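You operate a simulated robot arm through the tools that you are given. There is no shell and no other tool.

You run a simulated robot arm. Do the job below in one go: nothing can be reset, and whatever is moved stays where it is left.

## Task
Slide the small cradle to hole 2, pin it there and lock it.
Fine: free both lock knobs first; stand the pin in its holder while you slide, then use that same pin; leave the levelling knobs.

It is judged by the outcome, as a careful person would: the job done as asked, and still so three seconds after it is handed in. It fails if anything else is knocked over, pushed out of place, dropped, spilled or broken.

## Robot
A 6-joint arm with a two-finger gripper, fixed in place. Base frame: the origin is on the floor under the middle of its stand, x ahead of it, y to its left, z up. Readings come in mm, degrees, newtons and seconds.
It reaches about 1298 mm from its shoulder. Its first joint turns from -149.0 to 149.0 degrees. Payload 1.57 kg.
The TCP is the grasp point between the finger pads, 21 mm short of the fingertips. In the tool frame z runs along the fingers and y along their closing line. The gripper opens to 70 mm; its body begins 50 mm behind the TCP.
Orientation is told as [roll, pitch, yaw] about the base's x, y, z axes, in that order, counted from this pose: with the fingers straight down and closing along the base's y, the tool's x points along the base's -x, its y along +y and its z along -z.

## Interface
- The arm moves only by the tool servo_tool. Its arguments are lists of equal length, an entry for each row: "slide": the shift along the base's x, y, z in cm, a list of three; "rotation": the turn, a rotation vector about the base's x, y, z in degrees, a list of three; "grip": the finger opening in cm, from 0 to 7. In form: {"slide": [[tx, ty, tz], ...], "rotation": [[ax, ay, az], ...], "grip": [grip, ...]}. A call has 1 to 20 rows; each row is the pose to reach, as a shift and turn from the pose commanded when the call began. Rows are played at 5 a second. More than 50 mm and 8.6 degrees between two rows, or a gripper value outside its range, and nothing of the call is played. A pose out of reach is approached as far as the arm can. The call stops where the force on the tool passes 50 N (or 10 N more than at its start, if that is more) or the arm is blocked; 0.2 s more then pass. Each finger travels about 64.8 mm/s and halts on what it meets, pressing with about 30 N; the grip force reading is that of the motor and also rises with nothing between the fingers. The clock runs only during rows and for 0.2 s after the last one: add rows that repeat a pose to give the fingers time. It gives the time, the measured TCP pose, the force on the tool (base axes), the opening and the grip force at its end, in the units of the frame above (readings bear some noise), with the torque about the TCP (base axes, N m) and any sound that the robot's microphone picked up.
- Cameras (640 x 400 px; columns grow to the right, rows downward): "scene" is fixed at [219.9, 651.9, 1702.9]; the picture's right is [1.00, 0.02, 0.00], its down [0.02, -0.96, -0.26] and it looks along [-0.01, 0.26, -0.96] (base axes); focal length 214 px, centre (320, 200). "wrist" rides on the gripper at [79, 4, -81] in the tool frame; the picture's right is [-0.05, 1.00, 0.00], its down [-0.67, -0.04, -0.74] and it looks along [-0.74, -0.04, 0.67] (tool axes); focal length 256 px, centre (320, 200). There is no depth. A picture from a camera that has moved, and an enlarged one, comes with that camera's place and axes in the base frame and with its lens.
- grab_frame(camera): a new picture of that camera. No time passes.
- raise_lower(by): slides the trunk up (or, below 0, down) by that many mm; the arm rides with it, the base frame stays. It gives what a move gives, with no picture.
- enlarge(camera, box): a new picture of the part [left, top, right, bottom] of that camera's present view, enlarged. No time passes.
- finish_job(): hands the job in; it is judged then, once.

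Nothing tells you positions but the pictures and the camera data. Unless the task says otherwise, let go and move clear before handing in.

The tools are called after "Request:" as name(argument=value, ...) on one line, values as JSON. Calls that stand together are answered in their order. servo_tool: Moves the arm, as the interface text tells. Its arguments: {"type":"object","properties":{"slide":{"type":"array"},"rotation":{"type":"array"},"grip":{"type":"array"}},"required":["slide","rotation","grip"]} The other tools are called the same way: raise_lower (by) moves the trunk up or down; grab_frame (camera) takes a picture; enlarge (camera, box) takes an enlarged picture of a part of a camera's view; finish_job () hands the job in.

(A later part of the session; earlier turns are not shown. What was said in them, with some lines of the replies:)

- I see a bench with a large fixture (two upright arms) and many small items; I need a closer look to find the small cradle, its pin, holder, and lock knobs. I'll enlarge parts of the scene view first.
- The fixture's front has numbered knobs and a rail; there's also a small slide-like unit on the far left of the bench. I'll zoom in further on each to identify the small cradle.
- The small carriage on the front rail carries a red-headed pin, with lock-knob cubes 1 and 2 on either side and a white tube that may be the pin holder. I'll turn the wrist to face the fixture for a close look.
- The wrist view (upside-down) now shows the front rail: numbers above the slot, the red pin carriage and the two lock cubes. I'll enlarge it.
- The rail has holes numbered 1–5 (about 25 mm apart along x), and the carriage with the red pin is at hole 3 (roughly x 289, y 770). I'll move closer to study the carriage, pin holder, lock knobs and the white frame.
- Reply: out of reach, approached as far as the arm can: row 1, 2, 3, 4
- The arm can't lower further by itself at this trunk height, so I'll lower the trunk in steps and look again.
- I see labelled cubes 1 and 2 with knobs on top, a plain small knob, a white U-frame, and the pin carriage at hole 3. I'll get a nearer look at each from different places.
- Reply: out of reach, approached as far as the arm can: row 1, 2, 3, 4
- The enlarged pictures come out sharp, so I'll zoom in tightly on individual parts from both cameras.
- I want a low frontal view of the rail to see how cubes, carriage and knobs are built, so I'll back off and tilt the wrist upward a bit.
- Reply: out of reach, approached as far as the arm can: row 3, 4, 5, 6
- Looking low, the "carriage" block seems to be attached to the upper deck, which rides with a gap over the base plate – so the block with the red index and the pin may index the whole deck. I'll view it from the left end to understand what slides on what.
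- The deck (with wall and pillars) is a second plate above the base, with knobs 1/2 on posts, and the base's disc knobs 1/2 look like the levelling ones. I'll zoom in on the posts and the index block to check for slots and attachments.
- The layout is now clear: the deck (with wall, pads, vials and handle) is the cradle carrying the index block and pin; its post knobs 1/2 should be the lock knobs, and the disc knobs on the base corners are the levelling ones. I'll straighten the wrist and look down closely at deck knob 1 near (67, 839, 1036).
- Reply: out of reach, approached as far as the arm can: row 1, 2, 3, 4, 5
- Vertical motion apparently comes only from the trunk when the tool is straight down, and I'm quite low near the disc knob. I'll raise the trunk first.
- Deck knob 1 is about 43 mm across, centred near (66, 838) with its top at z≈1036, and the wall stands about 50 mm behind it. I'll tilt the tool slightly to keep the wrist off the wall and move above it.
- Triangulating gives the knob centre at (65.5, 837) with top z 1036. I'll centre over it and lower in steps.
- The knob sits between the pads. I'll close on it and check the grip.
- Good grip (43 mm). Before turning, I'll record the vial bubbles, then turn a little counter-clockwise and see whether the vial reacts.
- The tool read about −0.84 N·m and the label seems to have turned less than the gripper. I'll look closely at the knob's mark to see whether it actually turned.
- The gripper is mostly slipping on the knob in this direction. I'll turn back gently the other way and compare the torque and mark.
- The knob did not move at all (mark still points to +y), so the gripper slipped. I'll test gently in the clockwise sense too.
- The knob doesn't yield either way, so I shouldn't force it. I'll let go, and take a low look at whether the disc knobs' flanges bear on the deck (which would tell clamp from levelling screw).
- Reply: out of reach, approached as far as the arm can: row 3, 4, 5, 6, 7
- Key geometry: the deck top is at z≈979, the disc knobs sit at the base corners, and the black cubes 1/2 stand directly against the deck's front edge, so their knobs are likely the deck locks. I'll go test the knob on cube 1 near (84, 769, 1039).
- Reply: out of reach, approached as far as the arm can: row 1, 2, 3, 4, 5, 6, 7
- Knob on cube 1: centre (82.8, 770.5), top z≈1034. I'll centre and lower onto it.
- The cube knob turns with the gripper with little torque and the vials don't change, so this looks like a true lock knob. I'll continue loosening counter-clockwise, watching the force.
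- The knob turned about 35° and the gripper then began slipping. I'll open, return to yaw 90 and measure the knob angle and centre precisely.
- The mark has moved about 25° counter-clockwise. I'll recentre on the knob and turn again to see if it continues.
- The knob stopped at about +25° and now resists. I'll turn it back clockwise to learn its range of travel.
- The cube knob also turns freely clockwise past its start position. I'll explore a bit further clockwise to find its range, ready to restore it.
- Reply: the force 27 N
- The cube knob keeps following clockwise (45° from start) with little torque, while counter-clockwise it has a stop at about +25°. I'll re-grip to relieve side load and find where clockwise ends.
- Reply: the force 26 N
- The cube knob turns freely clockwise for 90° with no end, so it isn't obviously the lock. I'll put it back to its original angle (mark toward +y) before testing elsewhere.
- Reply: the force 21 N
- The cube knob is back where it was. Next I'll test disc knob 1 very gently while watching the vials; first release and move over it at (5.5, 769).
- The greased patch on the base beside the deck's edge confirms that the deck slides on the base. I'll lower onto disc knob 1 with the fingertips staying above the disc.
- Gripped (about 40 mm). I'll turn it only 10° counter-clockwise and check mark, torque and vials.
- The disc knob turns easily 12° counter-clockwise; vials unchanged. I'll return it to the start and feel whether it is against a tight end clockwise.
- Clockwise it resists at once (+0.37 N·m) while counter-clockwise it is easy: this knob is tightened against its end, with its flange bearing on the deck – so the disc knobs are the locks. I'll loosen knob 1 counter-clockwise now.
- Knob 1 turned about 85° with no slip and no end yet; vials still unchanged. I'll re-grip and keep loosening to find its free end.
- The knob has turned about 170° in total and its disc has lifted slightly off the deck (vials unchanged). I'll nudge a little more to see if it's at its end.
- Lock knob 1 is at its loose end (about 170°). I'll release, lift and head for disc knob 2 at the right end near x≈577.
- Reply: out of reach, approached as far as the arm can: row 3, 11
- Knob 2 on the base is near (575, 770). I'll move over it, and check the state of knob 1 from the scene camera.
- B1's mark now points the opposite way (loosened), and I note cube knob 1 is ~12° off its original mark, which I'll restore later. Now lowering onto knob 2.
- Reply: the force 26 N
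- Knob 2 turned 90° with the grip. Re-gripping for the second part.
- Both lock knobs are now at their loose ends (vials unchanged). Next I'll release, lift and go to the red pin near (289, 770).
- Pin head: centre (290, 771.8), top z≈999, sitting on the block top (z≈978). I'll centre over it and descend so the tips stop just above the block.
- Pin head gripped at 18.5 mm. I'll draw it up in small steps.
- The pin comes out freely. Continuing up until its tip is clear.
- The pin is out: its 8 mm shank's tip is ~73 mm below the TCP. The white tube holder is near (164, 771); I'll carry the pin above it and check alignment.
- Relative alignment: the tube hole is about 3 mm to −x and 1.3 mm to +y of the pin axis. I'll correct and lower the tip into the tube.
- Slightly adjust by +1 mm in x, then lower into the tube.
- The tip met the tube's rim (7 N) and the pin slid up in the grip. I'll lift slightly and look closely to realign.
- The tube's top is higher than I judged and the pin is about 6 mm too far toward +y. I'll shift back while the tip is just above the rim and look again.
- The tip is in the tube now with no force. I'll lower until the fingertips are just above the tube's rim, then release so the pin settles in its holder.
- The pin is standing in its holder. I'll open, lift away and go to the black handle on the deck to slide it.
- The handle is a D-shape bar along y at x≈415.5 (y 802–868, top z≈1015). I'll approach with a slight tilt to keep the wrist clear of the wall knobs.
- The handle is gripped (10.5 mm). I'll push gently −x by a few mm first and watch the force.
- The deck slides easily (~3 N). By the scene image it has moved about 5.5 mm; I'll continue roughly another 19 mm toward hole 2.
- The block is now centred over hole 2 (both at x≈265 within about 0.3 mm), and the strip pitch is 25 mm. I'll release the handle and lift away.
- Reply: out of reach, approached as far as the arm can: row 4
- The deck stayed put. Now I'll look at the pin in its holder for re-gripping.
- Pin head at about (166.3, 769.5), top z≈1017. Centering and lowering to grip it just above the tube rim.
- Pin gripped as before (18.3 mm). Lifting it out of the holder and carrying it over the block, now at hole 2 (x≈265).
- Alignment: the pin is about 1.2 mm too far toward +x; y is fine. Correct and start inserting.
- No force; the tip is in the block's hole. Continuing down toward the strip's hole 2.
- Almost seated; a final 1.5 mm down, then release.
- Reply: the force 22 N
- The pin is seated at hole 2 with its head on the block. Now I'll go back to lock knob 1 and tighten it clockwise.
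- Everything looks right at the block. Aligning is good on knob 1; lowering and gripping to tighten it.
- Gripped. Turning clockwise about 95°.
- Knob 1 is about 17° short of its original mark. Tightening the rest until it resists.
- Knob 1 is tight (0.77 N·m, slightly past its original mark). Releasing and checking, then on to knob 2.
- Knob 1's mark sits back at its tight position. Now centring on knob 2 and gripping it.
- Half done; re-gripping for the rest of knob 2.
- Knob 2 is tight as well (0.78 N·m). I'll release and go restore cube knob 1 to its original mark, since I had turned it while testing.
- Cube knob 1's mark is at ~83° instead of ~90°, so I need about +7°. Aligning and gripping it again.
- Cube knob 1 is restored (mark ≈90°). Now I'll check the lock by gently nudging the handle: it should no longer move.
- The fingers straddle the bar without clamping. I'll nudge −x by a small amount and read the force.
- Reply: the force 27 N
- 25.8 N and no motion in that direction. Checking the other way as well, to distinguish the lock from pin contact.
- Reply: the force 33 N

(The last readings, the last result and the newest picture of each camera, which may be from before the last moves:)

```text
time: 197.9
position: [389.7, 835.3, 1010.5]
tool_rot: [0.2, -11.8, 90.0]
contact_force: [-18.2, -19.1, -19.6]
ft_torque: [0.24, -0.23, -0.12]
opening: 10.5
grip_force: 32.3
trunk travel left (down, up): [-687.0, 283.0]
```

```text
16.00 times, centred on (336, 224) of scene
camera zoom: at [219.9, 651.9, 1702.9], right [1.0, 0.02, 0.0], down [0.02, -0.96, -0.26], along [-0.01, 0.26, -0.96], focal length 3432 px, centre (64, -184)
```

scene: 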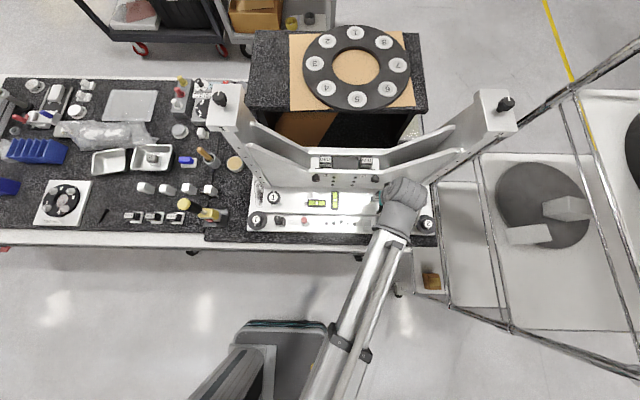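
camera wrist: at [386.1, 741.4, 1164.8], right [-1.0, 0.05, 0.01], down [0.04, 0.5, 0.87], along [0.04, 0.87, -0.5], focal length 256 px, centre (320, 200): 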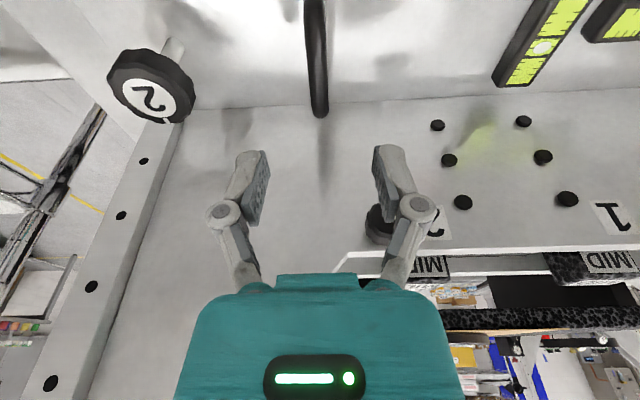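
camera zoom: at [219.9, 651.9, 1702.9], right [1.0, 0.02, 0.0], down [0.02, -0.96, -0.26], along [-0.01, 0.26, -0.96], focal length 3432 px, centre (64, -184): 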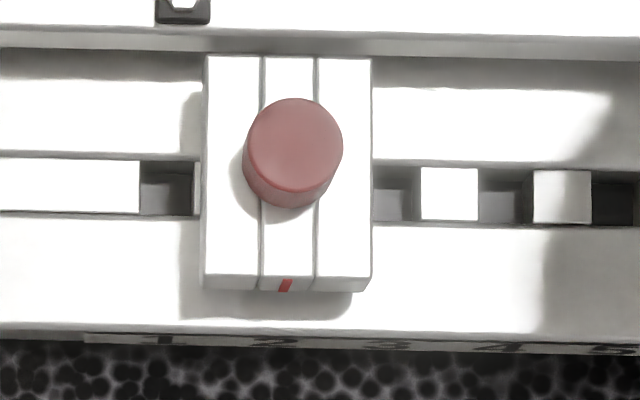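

The deck holds firm in both directions at ~20–25 N, so it is pinned and locked. I'll ease off, release the handle and move clear.

Request:
servo_tool(slide=[[-0.12, 0, 0], [-0.2, 0, 0], [-0.2, 0, 0], [-0.2, 0, 0], [-0.2, 0, 0], [-0.2, 0, 0]], rotation=[[0, 0, 0], [0, 0, 0], [0, 0, 0], [0, 0, 0], [0, 0, 0], [0, 0, 0]], grip=[0.7, 0.9, 1.5, 3, 4, 4])

Request:
raise_lower(by=110)

Request:
servo_tool(slide=[[0, -3, 0], [0, -6, -0.2], [0, -9, -0.4], [0, -13, -0.4], [0, -17, -0.4], [0, -21, -0.4], [0, -25, -0.4]], rotation=[[0, 0, 0], [-6, 0, 0], [-12, 0, 0], [-12, 0, 0], [-12, 0, 0], [-12, 0, 0], [-12, 0, 0]], grip=[5, 5, 5, 5, 5, 5, 5])

Request:
grab_frame(camera="wrist")

Request:
grab_frame(camera="scene")

Request:
enlarge(camera="scene", box=[240, 180, 440, 245])

Request:
enlarge(camera="scene", box=[300, 188, 348, 218])

```text
time: 199.3
position: [389.7, 835.6, 1008.7]
tool_rot: [0.0, -12.0, 90.0]
contact_force: [-0.5, 0.3, -0.6]
ft_torque: [-0.01, -0.01, 0.0]
opening: 39.8
grip_force: 0.0
trunk travel left (down, up): [-687.0, 283.0]
```

```text
time: 200.7
position: [390.0, 836.5, 1119.3]
tool_rot: [-0.1, -11.9, 90.0]
contact_force: [0.5, 0.1, 0.4]
ft_torque: [-0.01, 0.0, -0.01]
opening: 40.3
grip_force: 0.1
trunk travel left (down, up): [-797.0, 173.0]
```

```text
time: 202.3
position: [392.1, 585.3, 1115.4]
tool_rot: [0.0, 0.0, 90.0]
contact_force: [-0.5, -0.3, 0.8]
ft_torque: [-0.01, 0.01, 0.03]
opening: 49.8
grip_force: 0.0
out of reach, approached as far as the arm can: row 6, 7
trunk travel left (down, up): [-797.0, 173.0]
```

```text
taken
camera wrist: at [388.7, 506.6, 1196.4], right [-1.0, 0.05, 0.0], down [0.04, 0.67, 0.74], along [0.04, 0.74, -0.67], focal length 256 px, centre (320, 200)
```

wrist: 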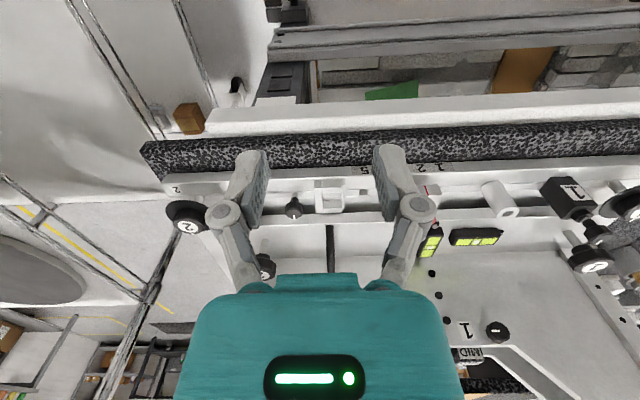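

```text
taken
```

scene: 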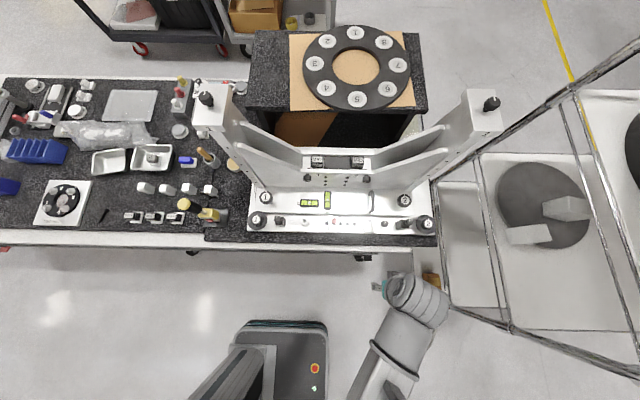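

```text
3.20 times, centred on (340, 212) of scene
camera zoom: at [219.9, 651.9, 1702.9], right [1.0, 0.02, 0.0], down [0.02, -0.96, -0.26], along [-0.01, 0.26, -0.96], focal length 686 px, centre (256, 160)
```

zoom: 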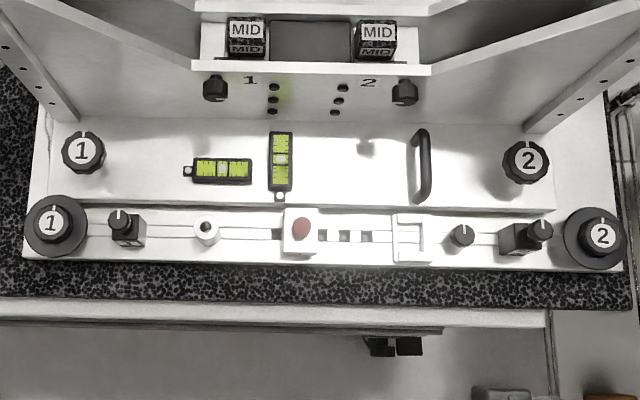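

```text
13.33 times, centred on (324, 203) of scene
camera zoom: at [219.9, 651.9, 1702.9], right [1.0, 0.02, 0.0], down [0.02, -0.96, -0.26], along [-0.01, 0.26, -0.96], focal length 2860 px, centre (267, 160)
```

zoom: 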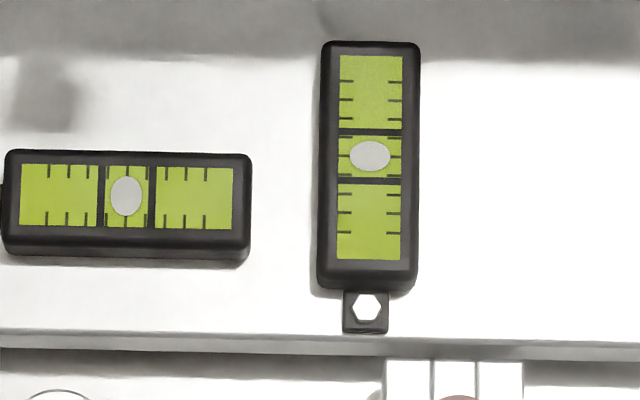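

Everything looks in place and the vials are centred. One last low-angle look to confirm that the pin's head is fully seated on the block.

Request:
servo_tool(slide=[[-3, 0, 0], [-6, 0, 0], [-9, 0, 0], [-11, 0, 0], [-12.5, 0, 0]], rotation=[[7, 0, 0], [14, 0, 0], [21, 0, 0], [28, 0, 0], [35, 0, 0]], grip=[7, 7, 7, 7, 7])

Request:
raise_lower(by=-120)

Request:
grab_frame(camera="wrist")

Request:
enlarge(camera="wrist", box=[270, 120, 370, 220])

```text
time: 203.5
position: [265.6, 586.2, 1149.1]
tool_rot: [0.0, -35.1, 90.0]
contact_force: [0.2, 0.4, -0.3]
ft_torque: [0.03, -0.01, 0.0]
opening: 70.2
grip_force: 0.0
out of reach, approached as far as the arm can: row 2, 3, 4, 5
trunk travel left (down, up): [-797.0, 173.0]
```

```text
time: 205.0
position: [265.4, 585.8, 1029.5]
tool_rot: [0.0, -34.9, 89.9]
contact_force: [0.1, 0.2, -0.8]
ft_torque: [0.01, -0.02, -0.02]
opening: 69.7
grip_force: 0.1
trunk travel left (down, up): [-677.0, 293.0]
```

```text
taken
camera wrist: at [262.0, 474.4, 1049.6], right [-1.0, 0.04, 0.03], down [0.04, 0.12, 0.99], along [0.04, 0.99, -0.12], focal length 256 px, centre (320, 200)
```

wrist: 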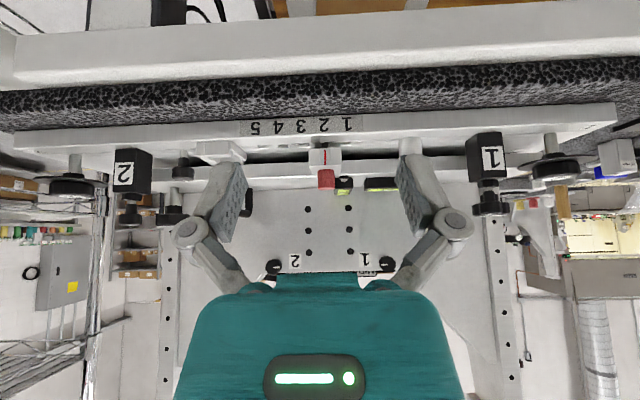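

```text
4.00 times, centred on (320, 170) of wrist
camera zoom: at [262.0, 474.4, 1049.6], right [-1.0, 0.04, 0.03], down [0.04, 0.12, 0.99], along [0.04, 0.99, -0.12], focal length 1024 px, centre (320, 320)
```

zoom: 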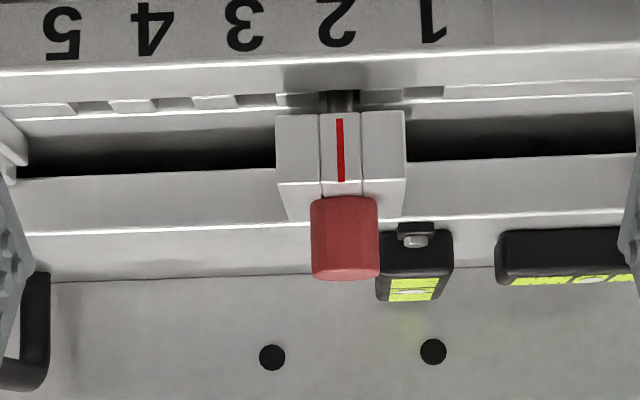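

The red index line sits exactly at "2", the pin's shank goes down into the strip with its head seated, both lock knobs are tight, and the arm is clear of everything. I'm handing in the job.

Request:
finish_job()

```text
The job is handed in.
```

The small cradle is now at hole 2, with the same red pin seated there and both lock knobs tightened. The red index line sits on "2". I pushed the handle both ways at about 18–26 N and the cradle did not move.

- **Lock knobs:** I took the two disc knobs, 1 and 2, at the base corners as the locks. They were tight at the start, and with both loosened the cradle slid at about 3–5 N. I turned them back until they resisted at about 0.78 N·m, slightly past their original marks.
- **Pin:** It stood in the white tube holder while I slid the cradle. It slipped a little in the grip on the way in and dropped about 20 mm down inside the tube, then stood normally.
- **Levelling knobs:** Before finding the locks, I gripped post knob 1 on the deck and twisted it both ways, but it did not turn. I did not touch post knob 2. Both spirit levels read centred before and after.
- **Knob on cube 1:** I turned this one up to about 90° while looking for the locks and set it back to within a degree or two of where it started, judged by its mark. If it is one of your levelling knobs, check it.

I saw nothing else moved or knocked over.
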